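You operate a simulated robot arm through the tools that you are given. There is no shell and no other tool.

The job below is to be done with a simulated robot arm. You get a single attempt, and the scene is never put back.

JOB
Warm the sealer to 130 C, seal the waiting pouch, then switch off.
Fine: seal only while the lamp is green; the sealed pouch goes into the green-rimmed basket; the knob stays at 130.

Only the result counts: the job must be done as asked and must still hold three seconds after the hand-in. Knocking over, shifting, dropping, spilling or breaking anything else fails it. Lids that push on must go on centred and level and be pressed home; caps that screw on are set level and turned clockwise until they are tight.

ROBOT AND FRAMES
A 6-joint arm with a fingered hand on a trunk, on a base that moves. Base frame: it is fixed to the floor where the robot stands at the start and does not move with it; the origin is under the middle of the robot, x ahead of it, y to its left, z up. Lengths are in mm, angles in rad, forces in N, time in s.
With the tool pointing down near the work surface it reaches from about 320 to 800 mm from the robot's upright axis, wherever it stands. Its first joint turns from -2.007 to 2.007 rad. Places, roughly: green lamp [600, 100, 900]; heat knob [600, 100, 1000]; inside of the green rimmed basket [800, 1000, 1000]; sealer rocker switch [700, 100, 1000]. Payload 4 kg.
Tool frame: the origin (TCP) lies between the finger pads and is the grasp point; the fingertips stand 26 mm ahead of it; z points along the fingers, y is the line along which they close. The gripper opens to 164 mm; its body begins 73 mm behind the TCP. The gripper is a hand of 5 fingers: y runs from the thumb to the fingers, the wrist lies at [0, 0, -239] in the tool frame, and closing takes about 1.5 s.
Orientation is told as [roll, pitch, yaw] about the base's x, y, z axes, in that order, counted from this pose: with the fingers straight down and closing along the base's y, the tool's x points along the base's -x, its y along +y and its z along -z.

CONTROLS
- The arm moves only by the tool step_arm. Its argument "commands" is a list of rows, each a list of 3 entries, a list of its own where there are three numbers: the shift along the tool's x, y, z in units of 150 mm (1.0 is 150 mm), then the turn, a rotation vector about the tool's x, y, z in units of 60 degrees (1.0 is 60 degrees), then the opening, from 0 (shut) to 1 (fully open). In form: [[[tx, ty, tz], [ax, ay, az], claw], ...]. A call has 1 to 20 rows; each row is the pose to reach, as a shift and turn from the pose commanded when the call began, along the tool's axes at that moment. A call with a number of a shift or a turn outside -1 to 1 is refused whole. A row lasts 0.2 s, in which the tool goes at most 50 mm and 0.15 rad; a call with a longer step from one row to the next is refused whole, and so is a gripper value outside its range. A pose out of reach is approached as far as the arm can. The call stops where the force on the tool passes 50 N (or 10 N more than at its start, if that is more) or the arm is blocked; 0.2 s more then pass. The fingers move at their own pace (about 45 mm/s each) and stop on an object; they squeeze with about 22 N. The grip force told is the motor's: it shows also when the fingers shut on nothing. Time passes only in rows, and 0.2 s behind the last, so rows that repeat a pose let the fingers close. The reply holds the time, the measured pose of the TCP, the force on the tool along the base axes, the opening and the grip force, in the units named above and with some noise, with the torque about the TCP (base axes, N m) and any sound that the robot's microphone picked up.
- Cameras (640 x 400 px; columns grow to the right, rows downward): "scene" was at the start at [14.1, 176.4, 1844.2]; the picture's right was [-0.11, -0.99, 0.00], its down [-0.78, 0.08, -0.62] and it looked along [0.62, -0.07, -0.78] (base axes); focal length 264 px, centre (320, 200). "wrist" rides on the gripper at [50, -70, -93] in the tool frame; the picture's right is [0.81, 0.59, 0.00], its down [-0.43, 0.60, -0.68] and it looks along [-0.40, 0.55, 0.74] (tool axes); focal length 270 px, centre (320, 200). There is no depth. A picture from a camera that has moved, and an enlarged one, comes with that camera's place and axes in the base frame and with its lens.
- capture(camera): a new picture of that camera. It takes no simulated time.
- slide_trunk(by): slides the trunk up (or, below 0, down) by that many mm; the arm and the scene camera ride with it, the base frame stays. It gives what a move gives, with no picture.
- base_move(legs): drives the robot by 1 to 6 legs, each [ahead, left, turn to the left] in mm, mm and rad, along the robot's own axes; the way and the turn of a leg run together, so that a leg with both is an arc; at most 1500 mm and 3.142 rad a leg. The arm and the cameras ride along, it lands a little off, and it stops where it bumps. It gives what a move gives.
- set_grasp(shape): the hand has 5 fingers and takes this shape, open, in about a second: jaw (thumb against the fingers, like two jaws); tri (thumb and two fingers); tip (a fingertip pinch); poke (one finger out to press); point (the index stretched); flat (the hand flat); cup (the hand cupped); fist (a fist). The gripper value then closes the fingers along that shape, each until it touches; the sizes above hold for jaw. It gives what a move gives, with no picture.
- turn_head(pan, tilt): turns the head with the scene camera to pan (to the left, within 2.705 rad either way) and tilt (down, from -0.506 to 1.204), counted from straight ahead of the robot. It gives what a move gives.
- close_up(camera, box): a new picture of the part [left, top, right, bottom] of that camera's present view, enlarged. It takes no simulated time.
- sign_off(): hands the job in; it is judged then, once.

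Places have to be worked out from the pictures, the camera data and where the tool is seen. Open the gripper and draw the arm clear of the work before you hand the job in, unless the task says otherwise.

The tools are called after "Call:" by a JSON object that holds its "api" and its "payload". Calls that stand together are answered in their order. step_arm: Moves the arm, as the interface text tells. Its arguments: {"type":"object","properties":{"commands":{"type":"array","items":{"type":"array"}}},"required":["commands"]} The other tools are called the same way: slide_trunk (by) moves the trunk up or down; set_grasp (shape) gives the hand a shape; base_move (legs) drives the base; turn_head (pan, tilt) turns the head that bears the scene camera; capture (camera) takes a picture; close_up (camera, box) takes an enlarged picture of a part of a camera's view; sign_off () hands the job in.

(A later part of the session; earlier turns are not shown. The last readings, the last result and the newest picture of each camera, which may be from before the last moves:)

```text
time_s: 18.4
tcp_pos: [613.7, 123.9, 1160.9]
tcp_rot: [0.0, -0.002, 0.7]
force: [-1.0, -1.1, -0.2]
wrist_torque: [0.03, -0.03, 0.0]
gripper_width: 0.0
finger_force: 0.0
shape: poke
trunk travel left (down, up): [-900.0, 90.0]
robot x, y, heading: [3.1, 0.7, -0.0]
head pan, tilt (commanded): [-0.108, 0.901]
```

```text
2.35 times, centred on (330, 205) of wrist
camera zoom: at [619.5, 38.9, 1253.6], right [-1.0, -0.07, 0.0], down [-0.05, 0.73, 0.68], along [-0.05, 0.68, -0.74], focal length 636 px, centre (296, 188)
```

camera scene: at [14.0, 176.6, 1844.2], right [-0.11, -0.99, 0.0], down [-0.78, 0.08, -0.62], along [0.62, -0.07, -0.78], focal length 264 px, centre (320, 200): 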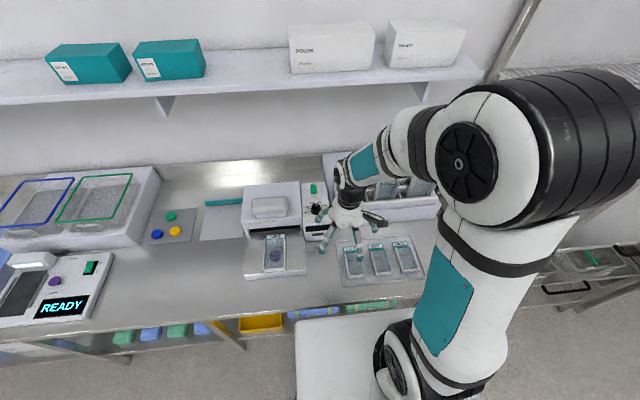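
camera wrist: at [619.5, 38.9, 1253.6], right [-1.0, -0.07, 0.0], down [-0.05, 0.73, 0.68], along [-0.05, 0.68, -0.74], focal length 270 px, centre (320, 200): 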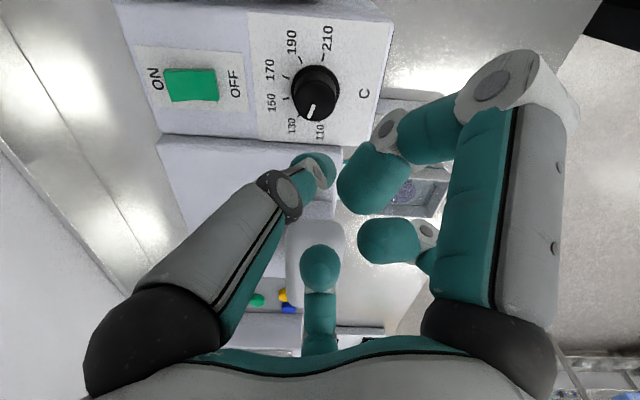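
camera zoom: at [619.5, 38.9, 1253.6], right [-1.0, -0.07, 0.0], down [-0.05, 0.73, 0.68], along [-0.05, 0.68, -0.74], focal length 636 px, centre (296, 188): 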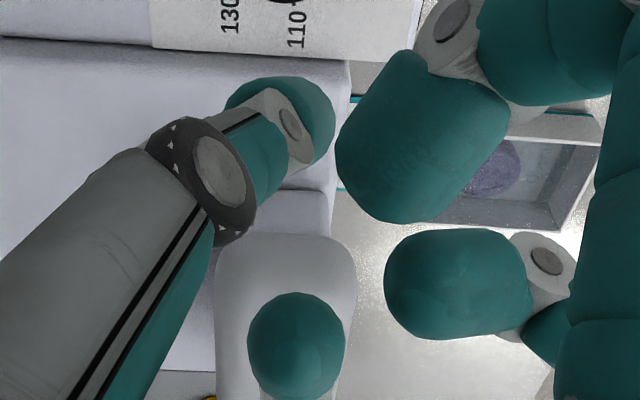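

The poke fingertip lies on the tool axis, about 25 mm ahead of the TCP. I'll move over the rocker and turn the hand so the camera arm sits over the front, away from the rack.

Call:
{"api": "step_arm", "payload": {"commands": [[[-0.072, -0.059, 0], [0, 0, 0.142], 0], [[-0.144, -0.118, 0], [0, 0, 0.284], 0], [[-0.216, -0.178, 0], [0, 0, 0.426], 0], [[-0.288, -0.237, 0.02], [0, 0, 0.568], 0], [[-0.36, -0.297, 0.05], [0, 0, 0.71], 0], [[-0.432, -0.356, 0.08], [0, 0, 0.852], 0], [[-0.504, -0.416, 0.107], [0, 0, 0.99], 0], [[-0.504, -0.416, 0.107], [0, 0, 0.99], 0]]}}

Call:
{"api": "capture", "payload": {"camera": "wrist"}}

Call:
{"api": "close_up", "payload": {"camera": "wrist", "box": [230, 50, 430, 200]}}

Call:
{"api": "close_up", "payload": {"camera": "scene", "box": [275, 135, 375, 235]}}

```text
time_s: 20.2
tcp_pos: [712.3, 125.1, 1144.6]
tcp_rot: [-0.001, 0.0, -0.341]
force: [-0.2, 0.2, 0.6]
wrist_torque: [0.01, -0.02, 0.03]
gripper_width: 0.1
finger_force: 22.1
shape: jaw
trunk travel left (down, up): [-900.0, 90.0]
robot x, y, heading: [1.8, -2.1, -0.002]
head pan, tilt (commanded): [-0.108, 0.901]
```

```text
taken
camera wrist: at [639.6, 76.4, 1238.3], right [-0.57, 0.82, 0.0], down [0.61, 0.42, 0.68], along [0.56, 0.38, -0.74], focal length 270 px, centre (320, 200)
```

wrist: 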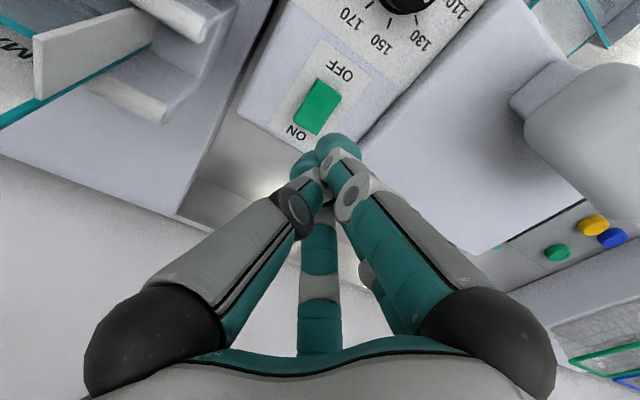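

```text
2.67 times, centred on (330, 125) of wrist
camera zoom: at [639.6, 76.4, 1238.3], right [-0.57, 0.82, 0.0], down [0.61, 0.42, 0.68], along [0.56, 0.38, -0.74], focal length 721 px, centre (293, 400)
```

zoom: 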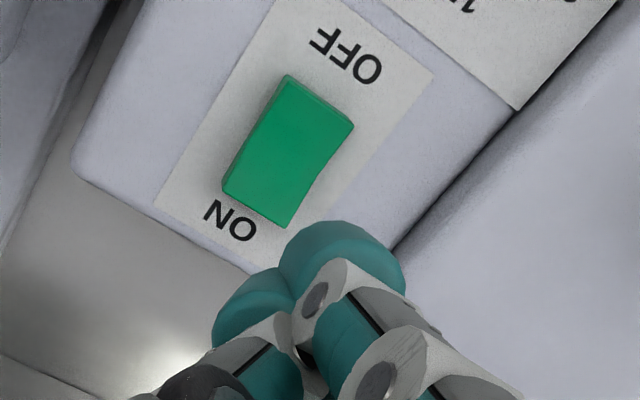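

```text
4.00 times, centred on (325, 185) of scene
camera zoom: at [13.7, 176.4, 1844.2], right [-0.11, -0.99, 0.0], down [-0.78, 0.08, -0.62], along [0.62, -0.07, -0.78], focal length 1055 px, centre (300, 260)
```

zoom: 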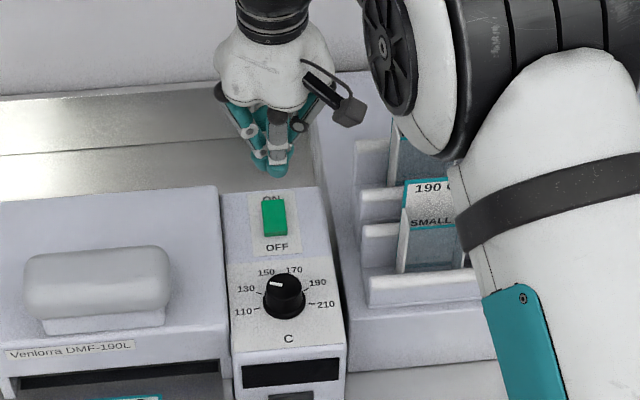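

A claw value of 0 collapsed the poke into a shut jaw. I'll set poke again and hold it with claw 1 to see if the shape stays.

Call:
{"api": "set_grasp", "payload": {"shape": "poke"}}

Call:
{"api": "step_arm", "payload": {"commands": [[[0, 0, 0], [0, 0, 0], 1], [[0, 0, 0], [0, 0, 0], 1]]}}

Call:
{"api": "capture", "payload": {"camera": "wrist"}}

Call:
{"api": "close_up", "payload": {"camera": "scene", "box": [275, 135, 375, 235]}}

```text
time_s: 21.1
tcp_pos: [712.6, 125.2, 1144.6]
tcp_rot: [-0.001, -0.002, -0.339]
force: [0.7, -0.3, -0.6]
wrist_torque: [-0.01, 0.0, -0.03]
gripper_width: 0.0
finger_force: 0.1
shape: poke
trunk travel left (down, up): [-900.0, 90.0]
robot x, y, heading: [-1.5, -1.2, 0.0]
head pan, tilt (commanded): [-0.108, 0.901]
```

```text
time_s: 21.7
tcp_pos: [712.6, 124.8, 1145.6]
tcp_rot: [-0.001, 0.001, -0.339]
force: [0.1, 0.2, -0.5]
wrist_torque: [-0.04, 0.01, 0.03]
gripper_width: 0.0
finger_force: 0.1
shape: poke
trunk travel left (down, up): [-900.0, 90.0]
robot x, y, heading: [-0.7, -0.0, -0.001]
head pan, tilt (commanded): [-0.108, 0.901]
```

```text
taken
camera wrist: at [639.9, 76.4, 1238.0], right [-0.57, 0.82, 0.0], down [0.61, 0.42, 0.68], along [0.56, 0.39, -0.74], focal length 270 px, centre (320, 200)
```

wrist: 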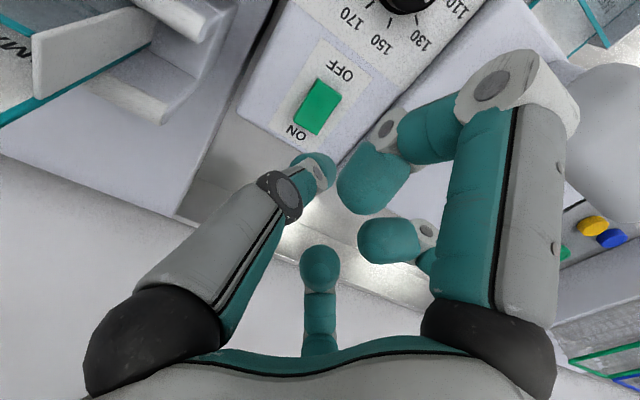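

```text
4.00 times, centred on (325, 185) of scene
camera zoom: at [14.3, 176.4, 1844.2], right [-0.11, -0.99, 0.0], down [-0.78, 0.08, -0.62], along [0.62, -0.07, -0.78], focal length 1055 px, centre (300, 260)
```

zoom: 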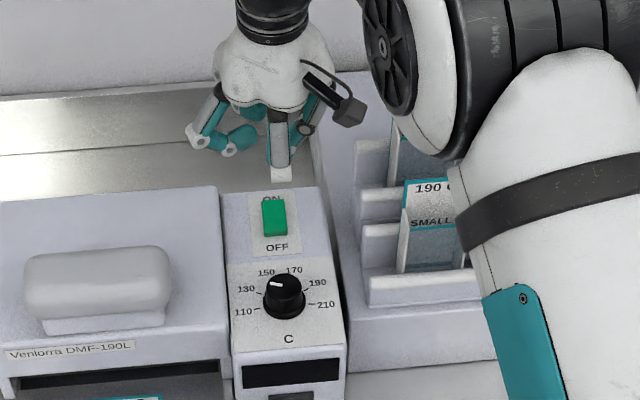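

With claw 1 the poke shape holds, and the tip is about 50 mm ahead of the other knuckles. The rocker spans x≈697–733 at y≈125, so I'll come down over its ON end at x≈727 to just above it.

Call:
{"api": "step_arm", "payload": {"commands": [[[-0.09, 0.0354, 0.15], [0, 0, 0], 1], [[-0.09, 0.0354, 0.32], [0, 0, 0], 1], [[-0.09, 0.0354, 0.48], [0, 0, 0], 1], [[-0.09, 0.0354, 0.48], [0, 0, 0], 1]]}}

Call:
{"api": "close_up", "payload": {"camera": "wrist", "box": [230, 60, 430, 220]}}

Call:
{"api": "close_up", "payload": {"camera": "scene", "box": [290, 155, 350, 215]}}

```text
time_s: 22.7
tcp_pos: [723.8, 125.3, 1072.0]
tcp_rot: [0.0, -0.002, -0.339]
force: [0.6, -0.3, 0.6]
wrist_torque: [0.05, -0.03, 0.0]
gripper_width: 0.0
finger_force: 0.0
shape: poke
trunk travel left (down, up): [-900.0, 90.0]
robot x, y, heading: [1.8, -0.9, -0.003]
head pan, tilt (commanded): [-0.108, 0.901]
```

```text
2.50 times, centred on (330, 140) of wrist
camera zoom: at [652.8, 76.6, 1165.2], right [-0.57, 0.82, 0.0], down [0.6, 0.42, 0.68], along [0.56, 0.39, -0.74], focal length 676 px, centre (295, 350)
```

zoom: 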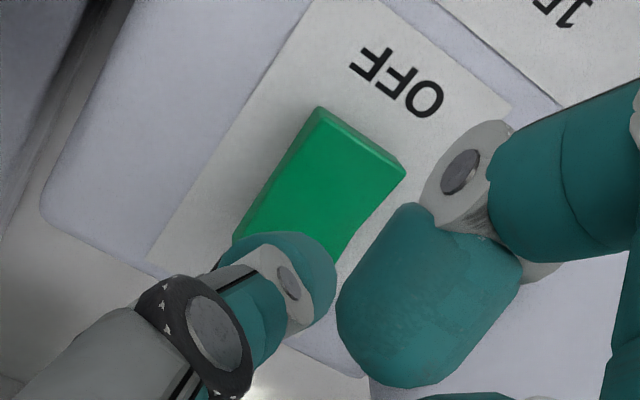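

```text
6.67 times, centred on (320, 185) of scene
camera zoom: at [13.3, 176.3, 1844.2], right [-0.11, -0.99, 0.0], down [-0.78, 0.08, -0.62], along [0.62, -0.07, -0.78], focal length 1759 px, centre (320, 300)
```

zoom: 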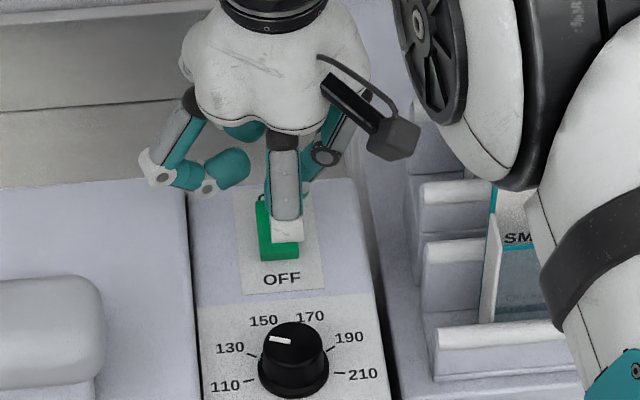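

The fingertip is right over the ON end. I'll press down in 3 mm steps.

Call:
{"api": "step_arm", "payload": {"commands": [[[0, 0, 0.02], [0, 0, 0], 1], [[0, 0, 0.04], [0, 0, 0], 1], [[0, 0, 0.06], [0, 0, 0], 1], [[0, 0, 0.08], [0, 0, 0], 1], [[0, 0, 0.1], [0, 0, 0], 1], [[0, 0, 0.12], [0, 0, 0], 1]]}}

Call:
{"api": "close_up", "payload": {"camera": "scene", "box": [290, 165, 350, 245]}}

```text
time_s: 24.1
tcp_pos: [726.1, 126.6, 1055.7]
tcp_rot: [0.001, -0.003, -0.339]
force: [3.3, -0.5, 9.6]
wrist_torque: [0.01, -0.04, 0.04]
gripper_width: 0.0
finger_force: 0.0
shape: poke
trunk travel left (down, up): [-900.0, 90.0]
robot x, y, heading: [-3.4, 1.1, 0.003]
head pan, tilt (commanded): [-0.108, 0.901]
```

```text
5.00 times, centred on (320, 205) of scene
camera zoom: at [13.5, 176.1, 1844.4], right [-0.11, -0.99, 0.0], down [-0.78, 0.08, -0.62], along [0.62, -0.07, -0.78], focal length 1319 px, centre (320, 175)
```

zoom: 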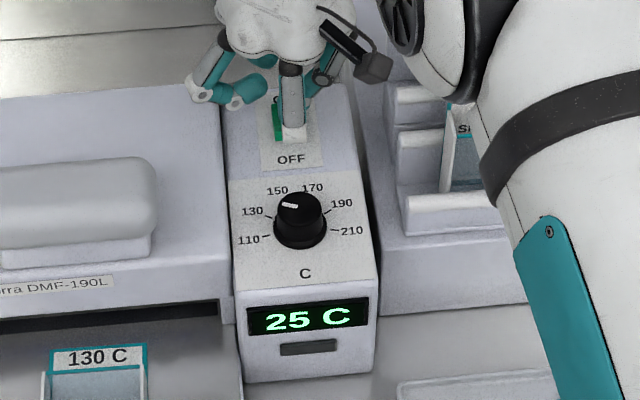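

The display lit up showing 25 C, so the sealer is on. From the force pattern during the turn I now place the knob axis nearer [616.5, 126]. I'll lift off and go back above the knob to trim it.

Call:
{"api": "step_arm", "payload": {"commands": [[[0, 0, -0.25], [0, 0, 0], 1], [[0, 0, -0.5], [0, 0, 0], 1], [[0.15, -0.05, -0.6], [0, 0, -0.08], 1], [[0.35, -0.12, -0.6], [0, 0, -0.16], 1], [[0.55, -0.19, -0.6], [0, 0, -0.24], 1], [[0.695, -0.237, -0.6], [0, 0, -0.323], 1], [[0.695, -0.237, -0.6], [0, 0, -0.323], 1]]}}

Call:
{"api": "close_up", "payload": {"camera": "scene", "box": [290, 165, 350, 245]}}

Call:
{"api": "close_up", "payload": {"camera": "wrist", "box": [230, 20, 430, 170]}}

```text
time_s: 25.7
tcp_pos: [616.2, 126.6, 1144.8]
tcp_rot: [-0.001, 0.001, 0.001]
force: [-0.3, -0.3, -0.2]
wrist_torque: [0.02, 0.01, 0.02]
gripper_width: 0.0
finger_force: 0.0
shape: poke
trunk travel left (down, up): [-900.0, 90.0]
robot x, y, heading: [-1.1, 1.1, -0.0]
head pan, tilt (commanded): [-0.108, 0.901]
```

```text
5.00 times, centred on (320, 205) of scene
camera zoom: at [14.7, 176.4, 1844.2], right [-0.11, -0.99, 0.0], down [-0.78, 0.08, -0.62], along [0.62, -0.07, -0.78], focal length 1319 px, centre (320, 175)
```

zoom: 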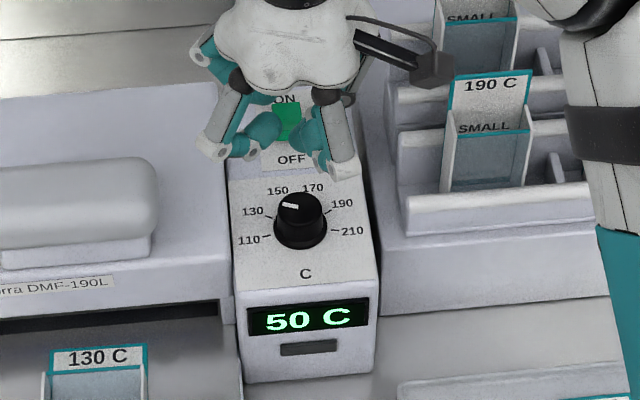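

```text
2.67 times, centred on (330, 95) of wrist
camera zoom: at [564.8, 58.2, 1238.3], right [-0.81, 0.59, 0.0], down [0.43, 0.6, 0.68], along [0.4, 0.55, -0.74], focal length 721 px, centre (293, 480)
```

zoom: 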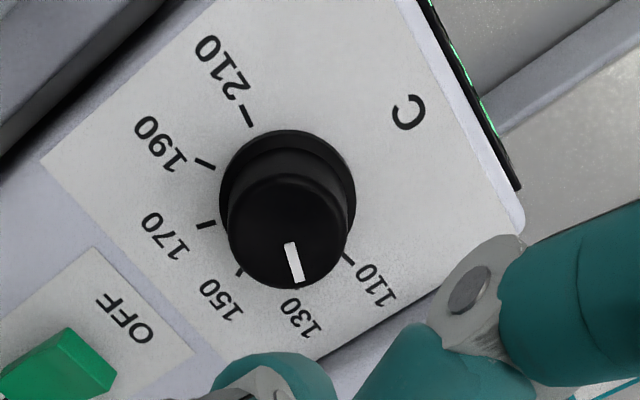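

The display already reads 50 C and is rising fast. I'll preshape the jaw while it heats, then read where it settles, which tells me the true setpoint.

Call:
{"api": "set_grasp", "payload": {"shape": "jaw"}}

Call:
{"api": "step_arm", "payload": {"commands": [[[0, 0, 0], [0, 0, 0], 0.42], [[0, 0, 0], [0, 0, 0], 0.42], [[0, 0, 0], [0, 0, 0], 0.42], [[0, 0, 0], [0, 0, 0], 0.42], [[0, 0, 0], [0, 0, 0], 0.42], [[0, 0, 0], [0, 0, 0], 0.42], [[0, 0, 0], [0, 0, 0], 0.42], [[0, 0, 0], [0, 0, 0], 0.42], [[0, 0, 0], [0, 0, 0], 0.42], [[0, 0, 0], [0, 0, 0], 0.42], [[0, 0, 0], [0, 0, 0], 0.42], [[0, 0, 0], [0, 0, 0], 0.42], [[0, 0, 0], [0, 0, 0], 0.42], [[0, 0, 0], [0, 0, 0], 0.42], [[0, 0, 0], [0, 0, 0], 0.42], [[0, 0, 0], [0, 0, 0], 0.42], [[0, 0, 0], [0, 0, 0], 0.42], [[0, 0, 0], [0, 0, 0], 0.42], [[0, 0, 0], [0, 0, 0], 0.42], [[0, 0, 0], [0, 0, 0], 0.42]]}}

Call:
{"api": "close_up", "payload": {"camera": "scene", "box": [295, 185, 345, 245]}}

Call:
{"api": "step_arm", "payload": {"commands": [[[0, 0, 0], [0, 0, 0], 0.42], [[0, 0, 0], [0, 0, 0], 0.42], [[0, 0, 0], [0, 0, 0], 0.42], [[0, 0, 0], [0, 0, 0], 0.42], [[0, 0, 0], [0, 0, 0], 0.42], [[0, 0, 0], [0, 0, 0], 0.42], [[0, 0, 0], [0, 0, 0], 0.42], [[0, 0, 0], [0, 0, 0], 0.42], [[0, 0, 0], [0, 0, 0], 0.42], [[0, 0, 0], [0, 0, 0], 0.42]]}}

Call:
{"api": "close_up", "payload": {"camera": "scene", "box": [295, 185, 345, 245]}}

```text
time_s: 26.6
tcp_pos: [616.4, 127.6, 1145.0]
tcp_rot: [0.0, -0.001, 0.0]
force: [-0.5, 0.1, 0.6]
wrist_torque: [0.05, 0.03, 0.0]
gripper_width: 164.0
finger_force: 0.1
shape: jaw
trunk travel left (down, up): [-900.0, 90.0]
robot x, y, heading: [1.1, 1.7, 0.003]
head pan, tilt (commanded): [-0.108, 0.901]
```

```text
time_s: 30.8
tcp_pos: [616.6, 127.1, 1144.4]
tcp_rot: [0.001, 0.0, -0.001]
force: [0.2, 0.0, -0.7]
wrist_torque: [0.03, 0.0, -0.03]
gripper_width: 69.5
finger_force: 0.0
shape: jaw
trunk travel left (down, up): [-900.0, 90.0]
robot x, y, heading: [1.2, -5.9, -0.003]
head pan, tilt (commanded): [-0.108, 0.901]
```

```text
6.67 times, centred on (320, 215) of scene
camera zoom: at [14.2, 176.4, 1844.2], right [-0.11, -0.99, 0.0], down [-0.78, 0.08, -0.62], along [0.62, -0.07, -0.78], focal length 1759 px, centre (320, 100)
```

zoom: 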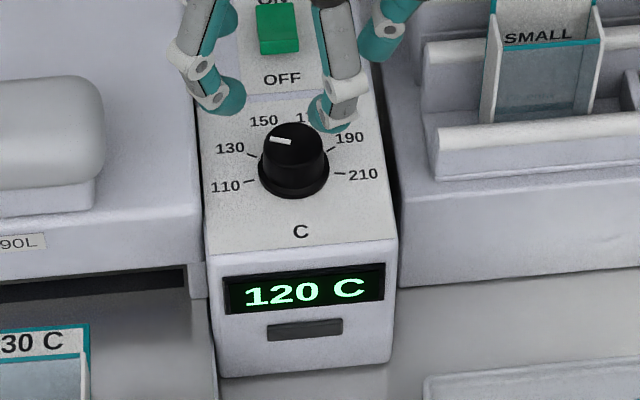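

```text
time_s: 33.0
tcp_pos: [615.7, 127.5, 1145.3]
tcp_rot: [0.0, 0.001, -0.001]
force: [0.7, -0.3, 0.1]
wrist_torque: [-0.01, 0.03, -0.01]
gripper_width: 69.5
finger_force: 0.0
shape: jaw
trunk travel left (down, up): [-900.0, 90.0]
robot x, y, heading: [1.8, -1.9, 0.001]
head pan, tilt (commanded): [-0.108, 0.901]
```

```text
6.67 times, centred on (320, 215) of scene
camera zoom: at [14.2, 176.4, 1844.2], right [-0.11, -0.99, 0.0], down [-0.78, 0.08, -0.62], along [0.62, -0.07, -0.78], focal length 1759 px, centre (320, 100)
```

zoom: 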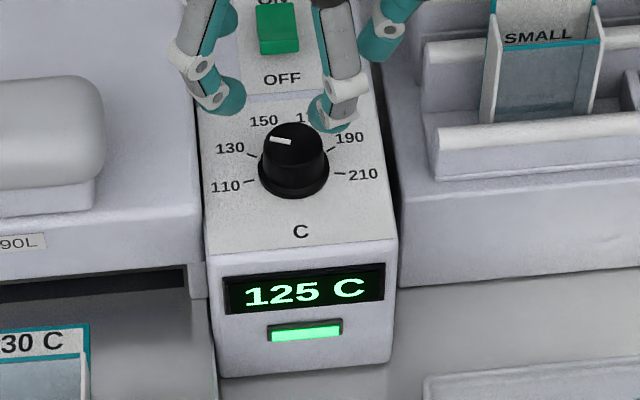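

The lamp went green at 125 C. I'll wait a bit longer to see where it settles.

Call:
{"api": "step_arm", "payload": {"commands": [[[0, 0, 0], [0, 0, 0], 0.42], [[0, 0, 0], [0, 0, 0], 0.42], [[0, 0, 0], [0, 0, 0], 0.42], [[0, 0, 0], [0, 0, 0], 0.42], [[0, 0, 0], [0, 0, 0], 0.42], [[0, 0, 0], [0, 0, 0], 0.42], [[0, 0, 0], [0, 0, 0], 0.42], [[0, 0, 0], [0, 0, 0], 0.42], [[0, 0, 0], [0, 0, 0], 0.42], [[0, 0, 0], [0, 0, 0], 0.42]]}}

Call:
{"api": "close_up", "payload": {"camera": "scene", "box": [295, 185, 345, 245]}}

Call:
{"api": "close_up", "payload": {"camera": "wrist", "box": [260, 50, 380, 150]}}

Call:
{"api": "close_up", "payload": {"camera": "scene", "box": [306, 200, 330, 218]}}

```text
time_s: 35.2
tcp_pos: [615.9, 127.7, 1144.6]
tcp_rot: [0.0, 0.0, -0.003]
force: [0.2, 0.7, 1.3]
wrist_torque: [-0.03, -0.04, -0.03]
gripper_width: 69.2
finger_force: 0.0
shape: jaw
trunk travel left (down, up): [-900.0, 90.0]
robot x, y, heading: [-1.4, -0.3, 0.0]
head pan, tilt (commanded): [-0.108, 0.901]
```

```text
6.67 times, centred on (320, 215) of scene
camera zoom: at [14.2, 176.4, 1844.2], right [-0.11, -0.99, 0.0], down [-0.78, 0.08, -0.62], along [0.62, -0.07, -0.78], focal length 1759 px, centre (320, 100)
```

zoom: 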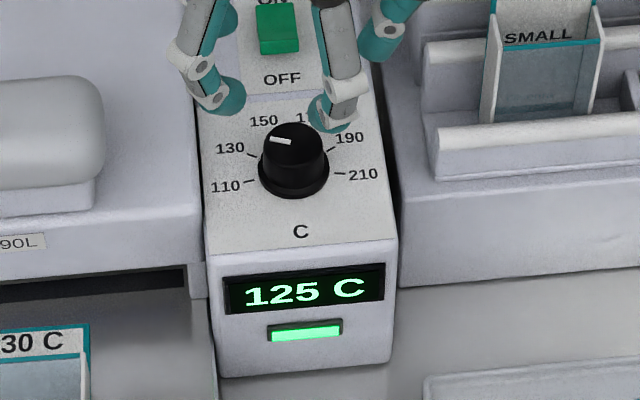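

```text
4.00 times, centred on (320, 100) of wrist
camera zoom: at [564.7, 58.2, 1238.6], right [-0.81, 0.59, 0.0], down [0.43, 0.6, 0.68], along [0.4, 0.55, -0.74], focal length 1081 px, centre (320, 600)
```

zoom: 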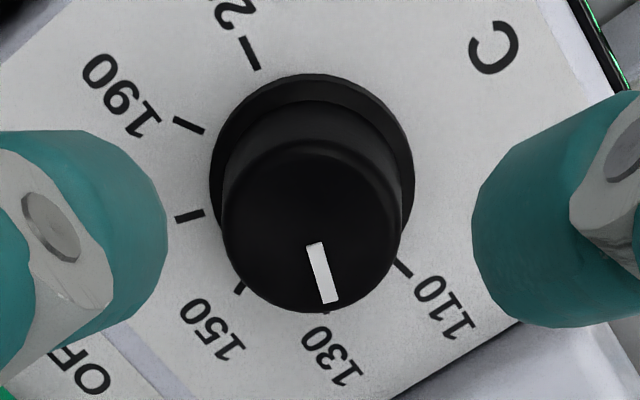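

```text
16.00 times, centred on (318, 209) of scene
camera zoom: at [14.2, 176.4, 1844.2], right [-0.11, -0.99, 0.0], down [-0.78, 0.08, -0.62], along [0.62, -0.07, -0.78], focal length 4221 px, centre (352, 56)
```

zoom: 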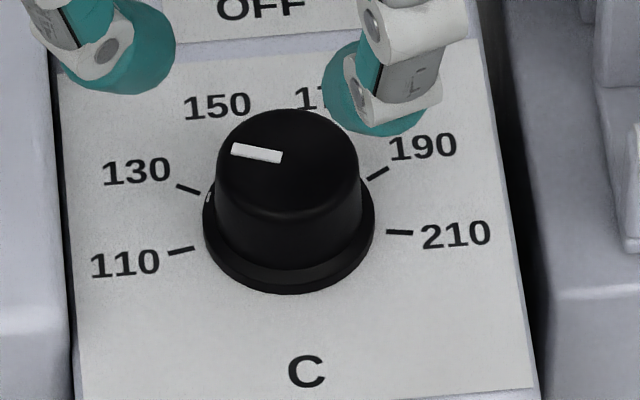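

The display settles at 125, and two independent pointer readings agree on 72.5° (≈124 C). It needs -12.5° to reach 130. I'll descend onto the knob with a small centring correction and grip it.

Call:
{"api": "step_arm", "payload": {"commands": [[[-0.007, -0.007, 0.2], [0, 0, 0], 0.42], [[-0.007, -0.007, 0.42], [0, 0, 0], 0.42], [[-0.007, -0.007, 0.6], [0, 0, 0], 0.42], [[-0.007, -0.007, 0.62], [0, 0, 0], 0.42], [[-0.007, -0.007, 0.62], [0, 0, 0], 0.3], [[-0.007, -0.007, 0.62], [0, 0, 0], 0.2], [[-0.007, -0.007, 0.62], [0, 0, 0], 0.12], [[-0.007, -0.007, 0.62], [0, 0, 0], 0.1], [[-0.007, -0.007, 0.62], [0, 0, 0], 0.1]]}}

Call:
{"api": "close_up", "payload": {"camera": "wrist", "box": [220, 50, 420, 260]}}

Call:
{"api": "close_up", "payload": {"camera": "scene", "box": [295, 185, 345, 245]}}

```text
time_s: 37.2
tcp_pos: [617.5, 126.2, 1051.8]
tcp_rot: [0.0, -0.002, 0.0]
force: [0.9, 1.1, 1.3]
wrist_torque: [0.06, -0.05, -0.01]
gripper_width: 28.5
finger_force: 22.3
shape: jaw
trunk travel left (down, up): [-900.0, 90.0]
robot x, y, heading: [0.9, 1.8, -0.0]
head pan, tilt (commanded): [-0.108, 0.901]
```

```text
1.90 times, centred on (320, 155) of wrist
camera zoom: at [565.6, 56.7, 1145.4], right [-0.81, 0.59, 0.0], down [0.43, 0.6, 0.68], along [0.4, 0.55, -0.74], focal length 515 px, centre (320, 286)
```

zoom: 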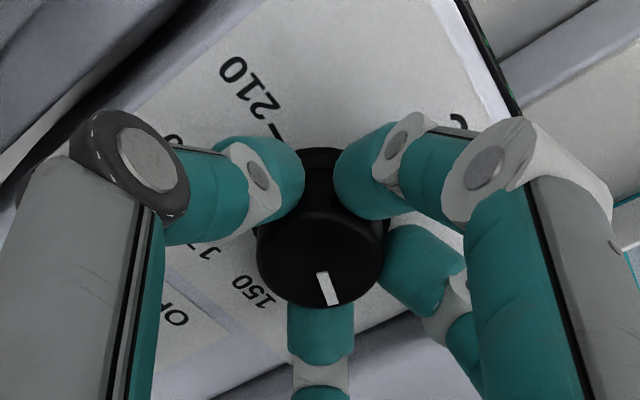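

```text
6.67 times, centred on (320, 215) of scene
camera zoom: at [14.4, 176.7, 1844.2], right [-0.11, -0.99, 0.0], down [-0.78, 0.08, -0.62], along [0.62, -0.07, -0.78], focal length 1759 px, centre (320, 100)
```

zoom: 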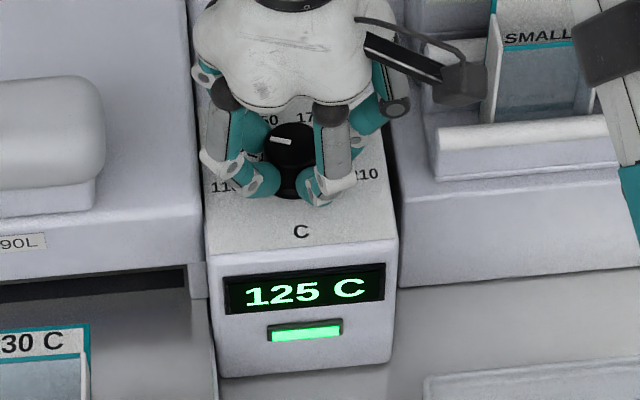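

The knob is now well centred, with only about 1 N of side force. I'll turn it 12.5° clockwise and check before releasing.

Call:
{"api": "step_arm", "payload": {"commands": [[[0, 0, 0], [0, 0, 0.07], 0.1], [[0, 0, 0], [0, 0, 0.14], 0.1], [[0, 0, 0], [0, 0, 0.208], 0.1], [[0, 0, 0], [0, 0, 0.208], 0.1]]}}

Call:
{"api": "close_up", "payload": {"camera": "wrist", "box": [270, 140, 370, 220]}}

Call:
{"api": "close_up", "payload": {"camera": "scene", "box": [306, 200, 330, 218]}}

Call:
{"api": "close_up", "payload": {"camera": "scene", "box": [295, 185, 345, 245]}}

```text
time_s: 38.2
tcp_pos: [617.3, 127.2, 1051.9]
tcp_rot: [0.0, 0.0, -0.22]
force: [-0.9, 3.3, 2.7]
wrist_torque: [0.12, 0.0, -0.04]
gripper_width: 28.6
finger_force: 22.1
shape: jaw
trunk travel left (down, up): [-900.0, 90.0]
robot x, y, heading: [3.5, -3.7, 0.004]
head pan, tilt (commanded): [-0.108, 0.901]
```

```text
5.00 times, centred on (320, 180) of wrist
camera zoom: at [551.6, 69.4, 1145.4], right [-0.66, 0.75, 0.0], down [0.55, 0.49, 0.68], along [0.51, 0.45, -0.74], focal length 1351 px, centre (320, 300)
```

zoom: 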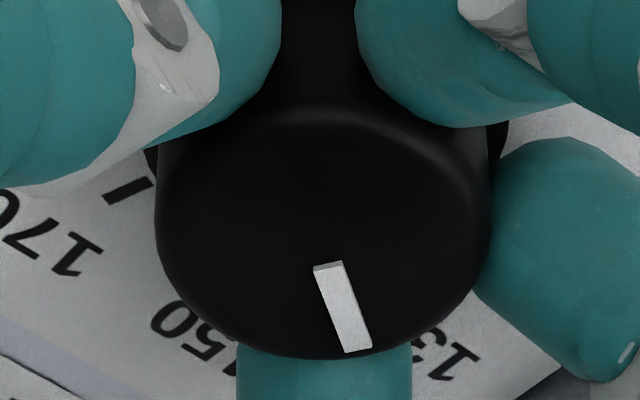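

```text
16.00 times, centred on (318, 209) of scene
camera zoom: at [13.7, 177.0, 1844.2], right [-0.11, -0.99, 0.0], down [-0.78, 0.08, -0.62], along [0.62, -0.07, -0.78], focal length 4221 px, centre (352, 56)
```

zoom: 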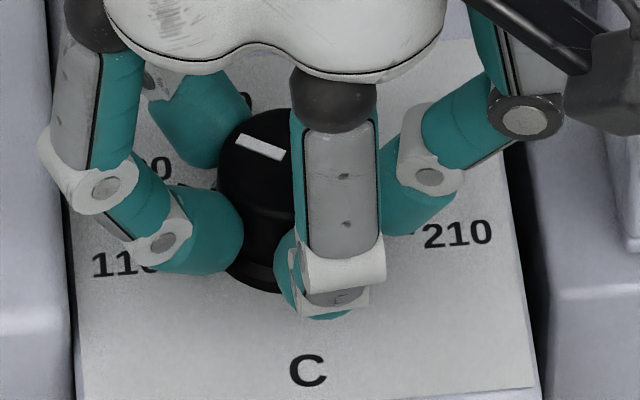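

```text
6.67 times, centred on (320, 215) of scene
camera zoom: at [13.7, 177.0, 1844.2], right [-0.11, -0.99, 0.0], down [-0.78, 0.08, -0.62], along [0.62, -0.07, -0.78], focal length 1759 px, centre (320, 100)
```

zoom: 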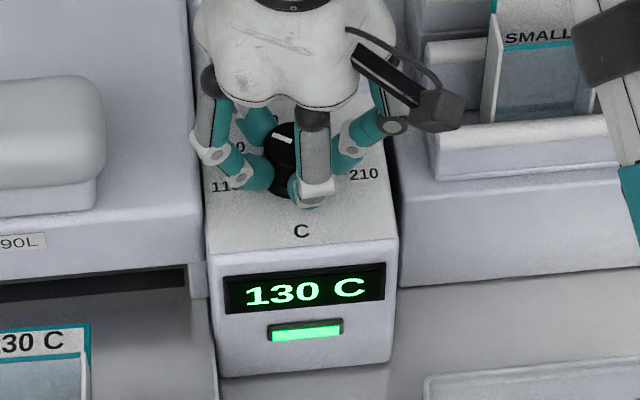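

The display reads 130 C with a green lamp, and the pointer measures about 60°. I'll ease the grip off gradually, then rise and verify.

Call:
{"api": "step_arm", "payload": {"commands": [[[0, 0, 0], [0, 0, 0], 0.18], [[0, 0, 0], [0, 0, 0], 0.22], [[0, 0, 0], [0, 0, 0], 0.3], [[0, 0, 0], [0, 0, 0], 0.42], [[0, 0, 0], [0, 0, 0], 0.42], [[0, 0, 0], [0, 0, 0], 0.42], [[0, 0, -0.2], [0, 0, 0], 0.42], [[0, 0, -0.45], [0, 0, 0], 0.42], [[0, 0, -0.65], [0, 0, 0], 0.42], [[0, 0, -0.65], [0, 0, 0], 0.42]]}}

Call:
{"api": "close_up", "payload": {"camera": "wrist", "box": [260, 50, 380, 150]}}

Call:
{"api": "close_up", "payload": {"camera": "scene", "box": [306, 200, 330, 218]}}

Call:
{"api": "close_up", "payload": {"camera": "scene", "box": [295, 185, 345, 245]}}

```text
time_s: 40.4
tcp_pos: [618.5, 126.2, 1148.2]
tcp_rot: [0.0, -0.001, -0.217]
force: [0.3, -0.2, 0.1]
wrist_torque: [0.0, -0.02, 0.02]
gripper_width: 68.2
finger_force: 0.2
shape: jaw
trunk travel left (down, up): [-900.0, 90.0]
robot x, y, heading: [0.1, -0.6, 0.0]
head pan, tilt (commanded): [-0.108, 0.901]
```

```text
4.00 times, centred on (320, 100) of wrist
camera zoom: at [552.9, 69.5, 1241.3], right [-0.66, 0.75, 0.0], down [0.55, 0.49, 0.68], along [0.51, 0.45, -0.74], focal length 1081 px, centre (320, 600)
```

zoom: 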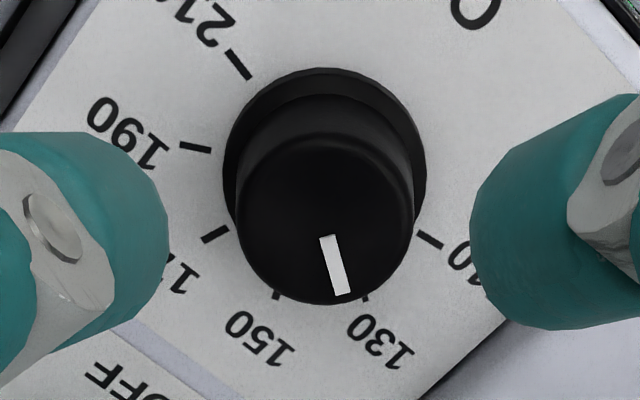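

```text
16.00 times, centred on (318, 209) of scene
camera zoom: at [14.8, 176.5, 1844.2], right [-0.11, -0.99, 0.0], down [-0.78, 0.08, -0.62], along [0.62, -0.07, -0.78], focal length 4221 px, centre (352, 56)
```

zoom: 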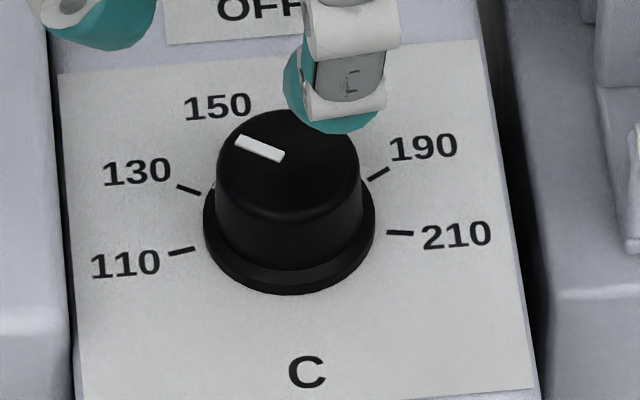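

```text
6.67 times, centred on (320, 215) of scene
camera zoom: at [14.8, 176.5, 1844.2], right [-0.11, -0.99, 0.0], down [-0.78, 0.08, -0.62], along [0.62, -0.07, -0.78], focal length 1759 px, centre (320, 100)
```

zoom: 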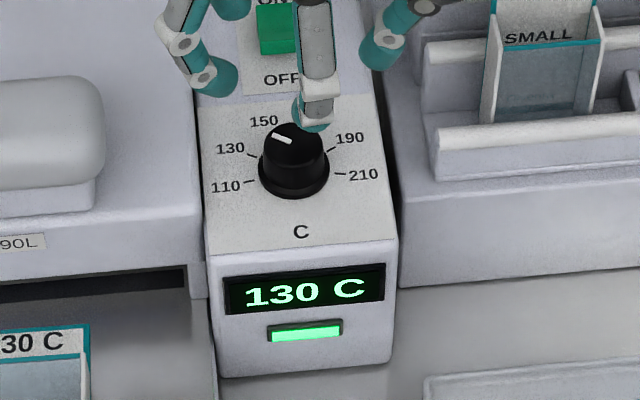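

The knob rests at 60° after release and the display holds 130 C with the lamp green. Next is the pouch: I'll bring the hand round to the front so the wrist camera looks into the slot and at the pouch.

Call:
{"api": "step_arm", "payload": {"commands": [[[0.137, 0.063, 0.01], [0, 0, 0.115], 0.42], [[0.275, 0.126, 0.02], [0, 0, 0.23], 0.42], [[0.412, 0.189, 0.03], [0, 0, 0.345], 0.42], [[0.55, 0.252, 0.04], [0, 0, 0.46], 0.42], [[0.687, 0.315, 0.05], [0, 0, 0.575], 0.42], [[0.824, 0.378, 0.06], [0, 0, 0.692], 0.42]]}}

Call:
{"api": "step_arm", "payload": {"commands": [[[0.22, -0.067, 0.05], [0, 0, 0], 0.42], [[0.44, -0.134, 0.1], [0, 0, 0], 0.42], [[0.66, -0.2, 0.15], [0, 0, 0], 0.42], [[0.87, -0.267, 0.2], [0, 0, 0], 0.42], [[0.87, -0.267, 0.2], [0, 0, 0], 0.42]]}}

Call:
{"api": "capture", "payload": {"camera": "wrist"}}

Call:
{"api": "close_up", "payload": {"camera": "wrist", "box": [200, 30, 440, 200]}}

Call:
{"api": "close_up", "payload": {"camera": "scene", "box": [235, 175, 345, 285]}}

```text
time_s: 41.8
tcp_pos: [507.8, 208.9, 1138.5]
tcp_rot: [-0.001, 0.0, -0.945]
force: [0.2, 0.8, -0.9]
wrist_torque: [0.0, 0.01, 0.02]
gripper_width: 68.8
finger_force: 0.0
shape: jaw
trunk travel left (down, up): [-900.0, 90.0]
robot x, y, heading: [2.1, -1.2, 0.0]
head pan, tilt (commanded): [-0.108, 0.901]
```

```text
time_s: 43.0
tcp_pos: [401.5, 291.1, 1108.5]
tcp_rot: [0.001, 0.0, -0.942]
force: [0.3, 1.2, 0.1]
wrist_torque: [0.01, 0.01, -0.01]
gripper_width: 68.4
finger_force: 0.1
shape: jaw
trunk travel left (down, up): [-900.0, 90.0]
robot x, y, heading: [-2.9, 2.3, 0.002]
head pan, tilt (commanded): [-0.108, 0.901]
```

```text
taken
camera wrist: at [313.2, 291.3, 1202.2], right [0.0, 1.0, 0.0], down [0.74, 0.0, 0.68], along [0.68, 0.0, -0.74], focal length 270 px, centre (320, 200)
```

wrist: 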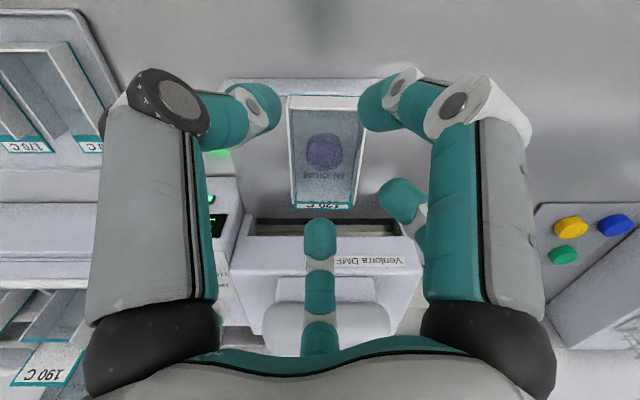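

```text
2.35 times, centred on (320, 115) of wrist
camera zoom: at [313.2, 291.3, 1202.2], right [0.0, 1.0, 0.0], down [0.74, 0.0, 0.68], along [0.68, 0.0, -0.74], focal length 636 px, centre (320, 400)
```

zoom: 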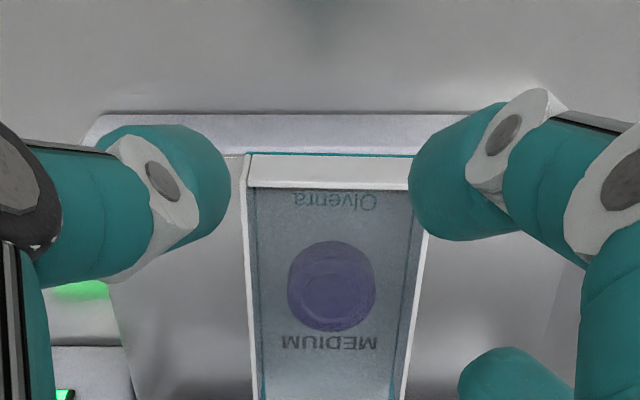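

```text
3.64 times, centred on (290, 230) of scene
camera zoom: at [14.7, 176.0, 1844.2], right [-0.11, -0.99, 0.0], down [-0.78, 0.08, -0.62], along [0.62, -0.07, -0.78], focal length 959 px, centre (429, 91)
```

zoom: 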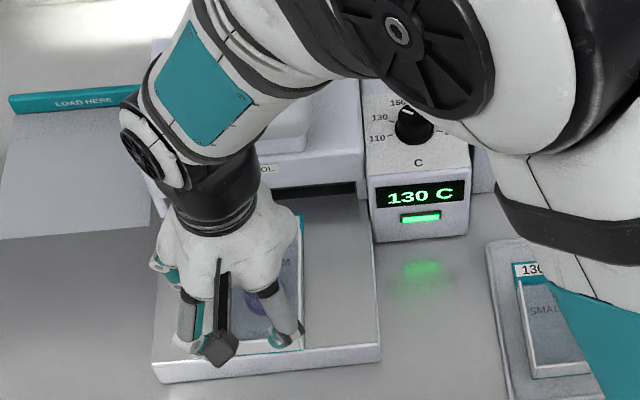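

I'll zoom on the slot region and the near end of the pouch in this view.

Call:
{"api": "close_up", "payload": {"camera": "wrist", "box": [230, 170, 420, 290]}}

Call:
{"api": "close_up", "payload": {"camera": "wrist", "box": [270, 80, 390, 215]}}

```text
3.33 times, centred on (325, 230) of wrist
camera zoom: at [313.2, 291.3, 1202.2], right [0.0, 1.0, 0.0], down [0.74, 0.0, 0.68], along [0.68, 0.0, -0.74], focal length 901 px, centre (303, 100)
```

zoom: 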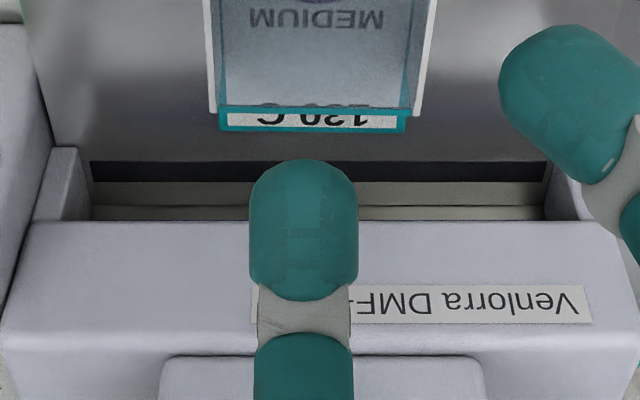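

```text
2.96 times, centred on (330, 148) of wrist
camera zoom: at [313.2, 291.3, 1202.2], right [0.0, 1.0, 0.0], down [0.74, 0.0, 0.68], along [0.68, 0.0, -0.74], focal length 801 px, centre (290, 356)
```

zoom: 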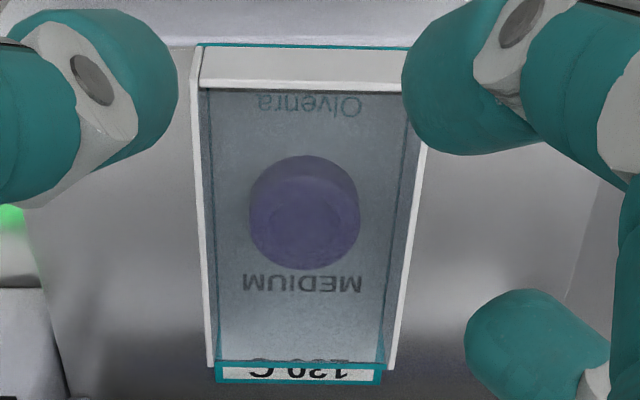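

The slot shows a black heater strip on the plate at about x=597–611 and what may be a backstop at about x=626. I'll tilt the hand forward 30° and lower it so the wrist camera looks more level into the slot.

Call:
{"api": "step_arm", "payload": {"commands": [[[-0.038, 0.052, 0.1], [-0.1, -0.0735, 0], 0.7], [[-0.076, 0.104, 0.2], [-0.2, -0.147, 0], 0.7], [[-0.113, 0.156, 0.3], [-0.3, -0.22, 0], 0.7], [[-0.151, 0.208, 0.4], [-0.405, -0.294, 0], 0.7], [[-0.151, 0.208, 0.5], [-0.405, -0.294, 0], 0.7], [[-0.151, 0.208, 0.5], [-0.405, -0.294, 0], 0.7]]}}

Call:
{"api": "capture", "payload": {"camera": "wrist"}}

Call:
{"api": "close_up", "payload": {"camera": "wrist", "box": [220, 80, 440, 240]}}

```text
time_s: 44.4
tcp_pos: [438.3, 291.1, 1036.7]
tcp_rot: [0.438, -0.298, -1.009]
force: [-1.4, -0.1, 0.5]
wrist_torque: [-0.01, 0.01, -0.01]
gripper_width: 114.2
finger_force: 0.0
shape: jaw
trunk travel left (down, up): [-900.0, 90.0]
robot x, y, heading: [-1.9, -0.2, -0.002]
head pan, tilt (commanded): [-0.108, 0.901]
```

```text
taken
camera wrist: at [315.7, 290.6, 1073.3], right [0.0, 1.0, 0.0], down [0.3, 0.0, 0.95], along [0.95, 0.0, -0.3], focal length 270 px, centre (320, 200)
```

wrist: 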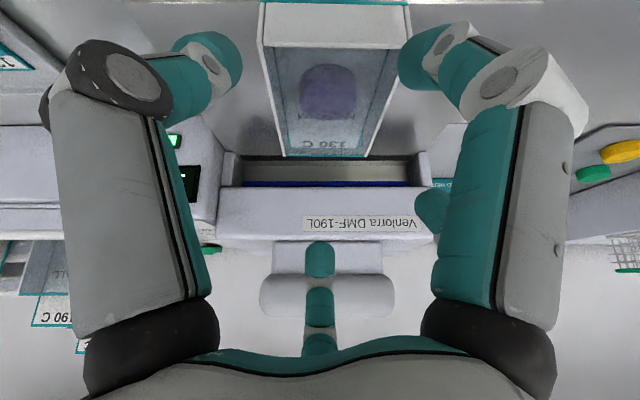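

```text
2.50 times, centred on (330, 160) of wrist
camera zoom: at [315.7, 290.6, 1073.3], right [0.0, 1.0, 0.0], down [0.3, 0.0, 0.95], along [0.95, 0.0, -0.3], focal length 676 px, centre (295, 300)
```

zoom: 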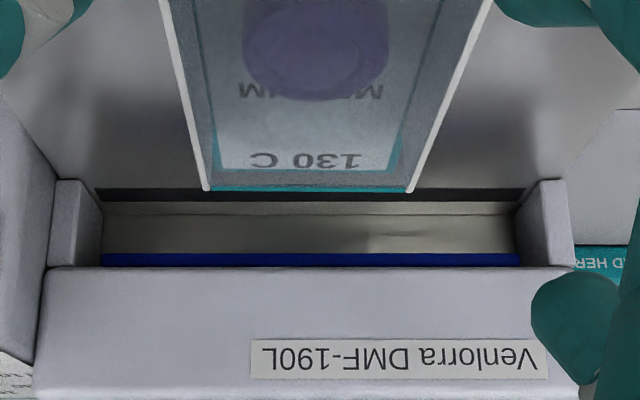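

Looking level into the slot I now see a black heater strip at x≈594–609, a backstop at x≈622 and a blue upper jaw at z≈960. The pouch header is about 35 mm long (541–576), so pushing the pouch straight in about 45 mm seats it. I'll untilt, back off, and set the hand so two fingertips face forward to push the near wall evenly.

Call:
{"api": "step_arm", "payload": {"commands": [[[0.042, -0.058, -0.137], [0.1, 0.0735, 0], 0.35], [[0.084, -0.115, -0.275], [0.2, 0.147, 0], 0.35], [[0.125, -0.173, -0.412], [0.3, 0.22, 0], 0.35], [[0.167, -0.23, -0.549], [0.405, 0.294, 0], 0.35], [[0.167, -0.23, -0.549], [0.405, 0.294, 0], 0.35]]}}

Call:
{"api": "step_arm", "payload": {"commands": [[[0.005, 0.004, 0.1], [0, 0, 0.12], 0.35], [[0.01, 0.008, 0.2], [0, 0, 0.24], 0.35], [[0.015, 0.012, 0.3], [0, 0, 0.36], 0.35], [[0.02, 0.016, 0.4], [0, 0, 0.48], 0.35], [[0.024, 0.018, 0.5], [0, 0, 0.6], 0.35], [[0.024, 0.018, 0.5], [0, 0, 0.6], 0.35]]}}

Call:
{"api": "capture", "payload": {"camera": "wrist"}}

Call:
{"api": "close_up", "payload": {"camera": "scene", "box": [225, 175, 345, 295]}}

```text
time_s: 45.6
tcp_pos: [361.5, 289.2, 1086.3]
tcp_rot: [0.0, 0.001, -0.944]
force: [0.5, 0.9, -0.1]
wrist_torque: [0.0, 0.01, 0.02]
gripper_width: 57.5
finger_force: 0.2
shape: jaw
trunk travel left (down, up): [-900.0, 90.0]
robot x, y, heading: [0.4, -2.1, -0.001]
head pan, tilt (commanded): [-0.108, 0.901]
```

```text
time_s: 47.0
tcp_pos: [359.8, 293.5, 1009.8]
tcp_rot: [0.0, 0.0, -1.573]
force: [-0.2, 0.6, 0.4]
wrist_torque: [0.0, 0.0, -0.05]
gripper_width: 58.0
finger_force: 0.0
shape: jaw
trunk travel left (down, up): [-900.0, 90.0]
robot x, y, heading: [3.7, 1.3, -0.0]
head pan, tilt (commanded): [-0.108, 0.901]
```

```text
taken
camera wrist: at [289.5, 344.9, 1103.5], right [0.59, 0.81, 0.0], down [0.59, -0.43, 0.68], along [0.55, -0.4, -0.74], focal length 270 px, centre (320, 200)
```

wrist: 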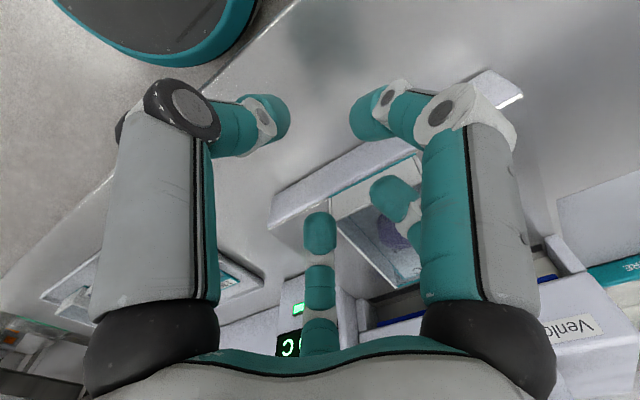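

```text
3.33 times, centred on (285, 235) of scene
camera zoom: at [13.8, 176.2, 1844.2], right [-0.11, -0.99, 0.0], down [-0.78, 0.08, -0.62], along [0.62, -0.07, -0.78], focal length 879 px, centre (437, 83)
```

zoom: 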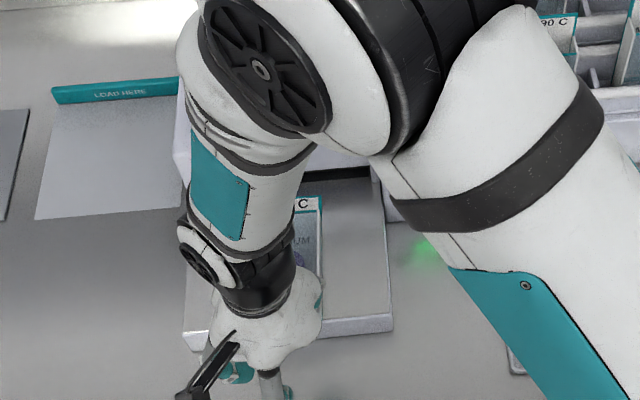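

The hand is low in front of the pouch with two fingers facing it. I'll shift 5 mm left to centre the finger pair on the pouch and lower the tips to mid-wall height.

Call:
{"api": "step_arm", "payload": {"commands": [[[0.033, 0, 0.1], [0, 0, 0], 0.35], [[0.033, 0, 0.2], [0, 0, 0], 0.35], [[0.033, 0, 0.285], [0, 0, 0], 0.35], [[0.033, 0, 0.285], [0, 0, 0], 0.35]]}}

Call:
{"api": "capture", "payload": {"camera": "wrist"}}

Call:
{"api": "close_up", "payload": {"camera": "wrist", "box": [250, 80, 560, 320]}}

```text
time_s: 48.0
tcp_pos: [360.8, 298.1, 966.3]
tcp_rot: [-0.001, 0.0, -1.57]
force: [0.2, -0.5, -1.4]
wrist_torque: [-0.01, 0.0, 0.03]
gripper_width: 57.6
finger_force: 0.0
shape: jaw
trunk travel left (down, up): [-900.0, 90.0]
robot x, y, heading: [-2.1, 2.6, -0.001]
head pan, tilt (commanded): [-0.108, 0.901]
```

```text
taken
camera wrist: at [289.7, 349.5, 1060.4], right [0.59, 0.81, 0.0], down [0.6, -0.43, 0.68], along [0.55, -0.4, -0.74], focal length 270 px, centre (320, 200)
```

wrist: 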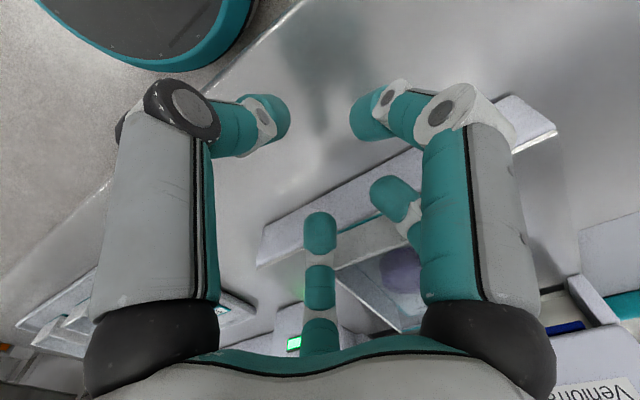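

```text
1.67 times, centred on (405, 200) of wrist
camera zoom: at [289.7, 349.5, 1060.4], right [0.59, 0.81, 0.0], down [0.6, -0.43, 0.68], along [0.55, -0.4, -0.74], focal length 450 px, centre (178, 200)
```

zoom: 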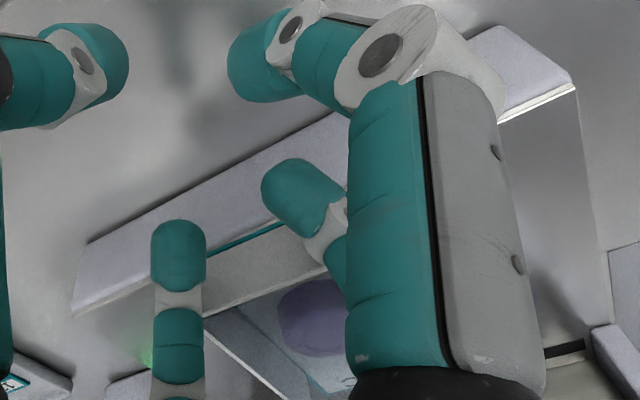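

The fingertips should be about 9 mm short of the near wall. I'll push forward slowly in 5 mm steps for 40 mm, then check.

Call:
{"api": "step_arm", "payload": {"commands": [[[0, 0.033, 0], [0, 0, 0], 0.35], [[0, 0.067, 0], [0, 0, 0], 0.35], [[0, 0.1, 0], [0, 0, 0], 0.35], [[0, 0.133, 0], [0, 0, 0], 0.35], [[0, 0.167, 0], [0, 0, 0], 0.35], [[0, 0.2, 0], [0, 0, 0], 0.35], [[0, 0.233, 0], [0, 0, 0], 0.35], [[0, 0.267, 0], [0, 0, 0], 0.35]]}}

Call:
{"api": "close_up", "payload": {"camera": "wrist", "box": [250, 80, 630, 360]}}

Call:
{"api": "close_up", "payload": {"camera": "scene", "box": [225, 175, 345, 295]}}

```text
time_s: 49.8
tcp_pos: [400.2, 299.6, 967.4]
tcp_rot: [0.001, 0.001, -1.57]
force: [0.3, 0.3, 0.6]
wrist_torque: [0.0, -0.02, 0.0]
gripper_width: 57.6
finger_force: 0.0
shape: jaw
trunk travel left (down, up): [-900.0, 90.0]
robot x, y, heading: [2.5, -0.4, -0.0]
head pan, tilt (commanded): [-0.108, 0.901]
```

```text
1.43 times, centred on (440, 220) of wrist
camera zoom: at [329.5, 349.9, 1060.8], right [0.59, 0.81, 0.0], down [0.6, -0.43, 0.68], along [0.55, -0.4, -0.74], focal length 386 px, centre (149, 171)
```

zoom: 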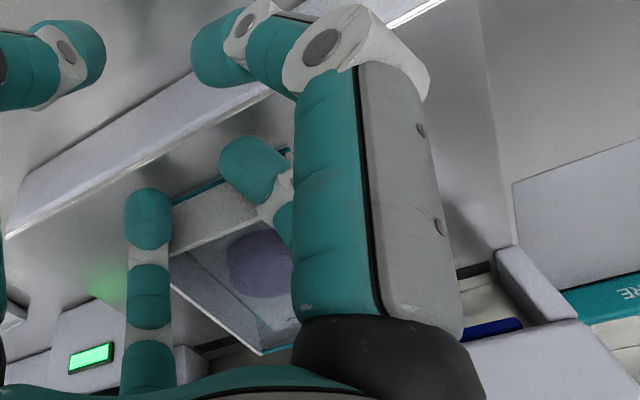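

```text
3.33 times, centred on (285, 235) of scene
camera zoom: at [14.1, 176.4, 1844.2], right [-0.11, -0.99, 0.0], down [-0.78, 0.08, -0.62], along [0.62, -0.07, -0.78], focal length 879 px, centre (437, 83)
```

zoom: 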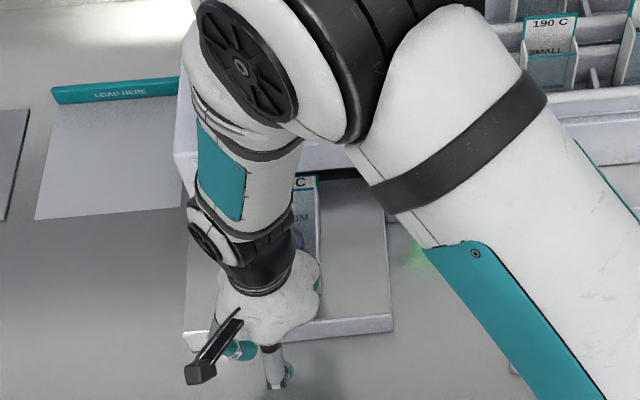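

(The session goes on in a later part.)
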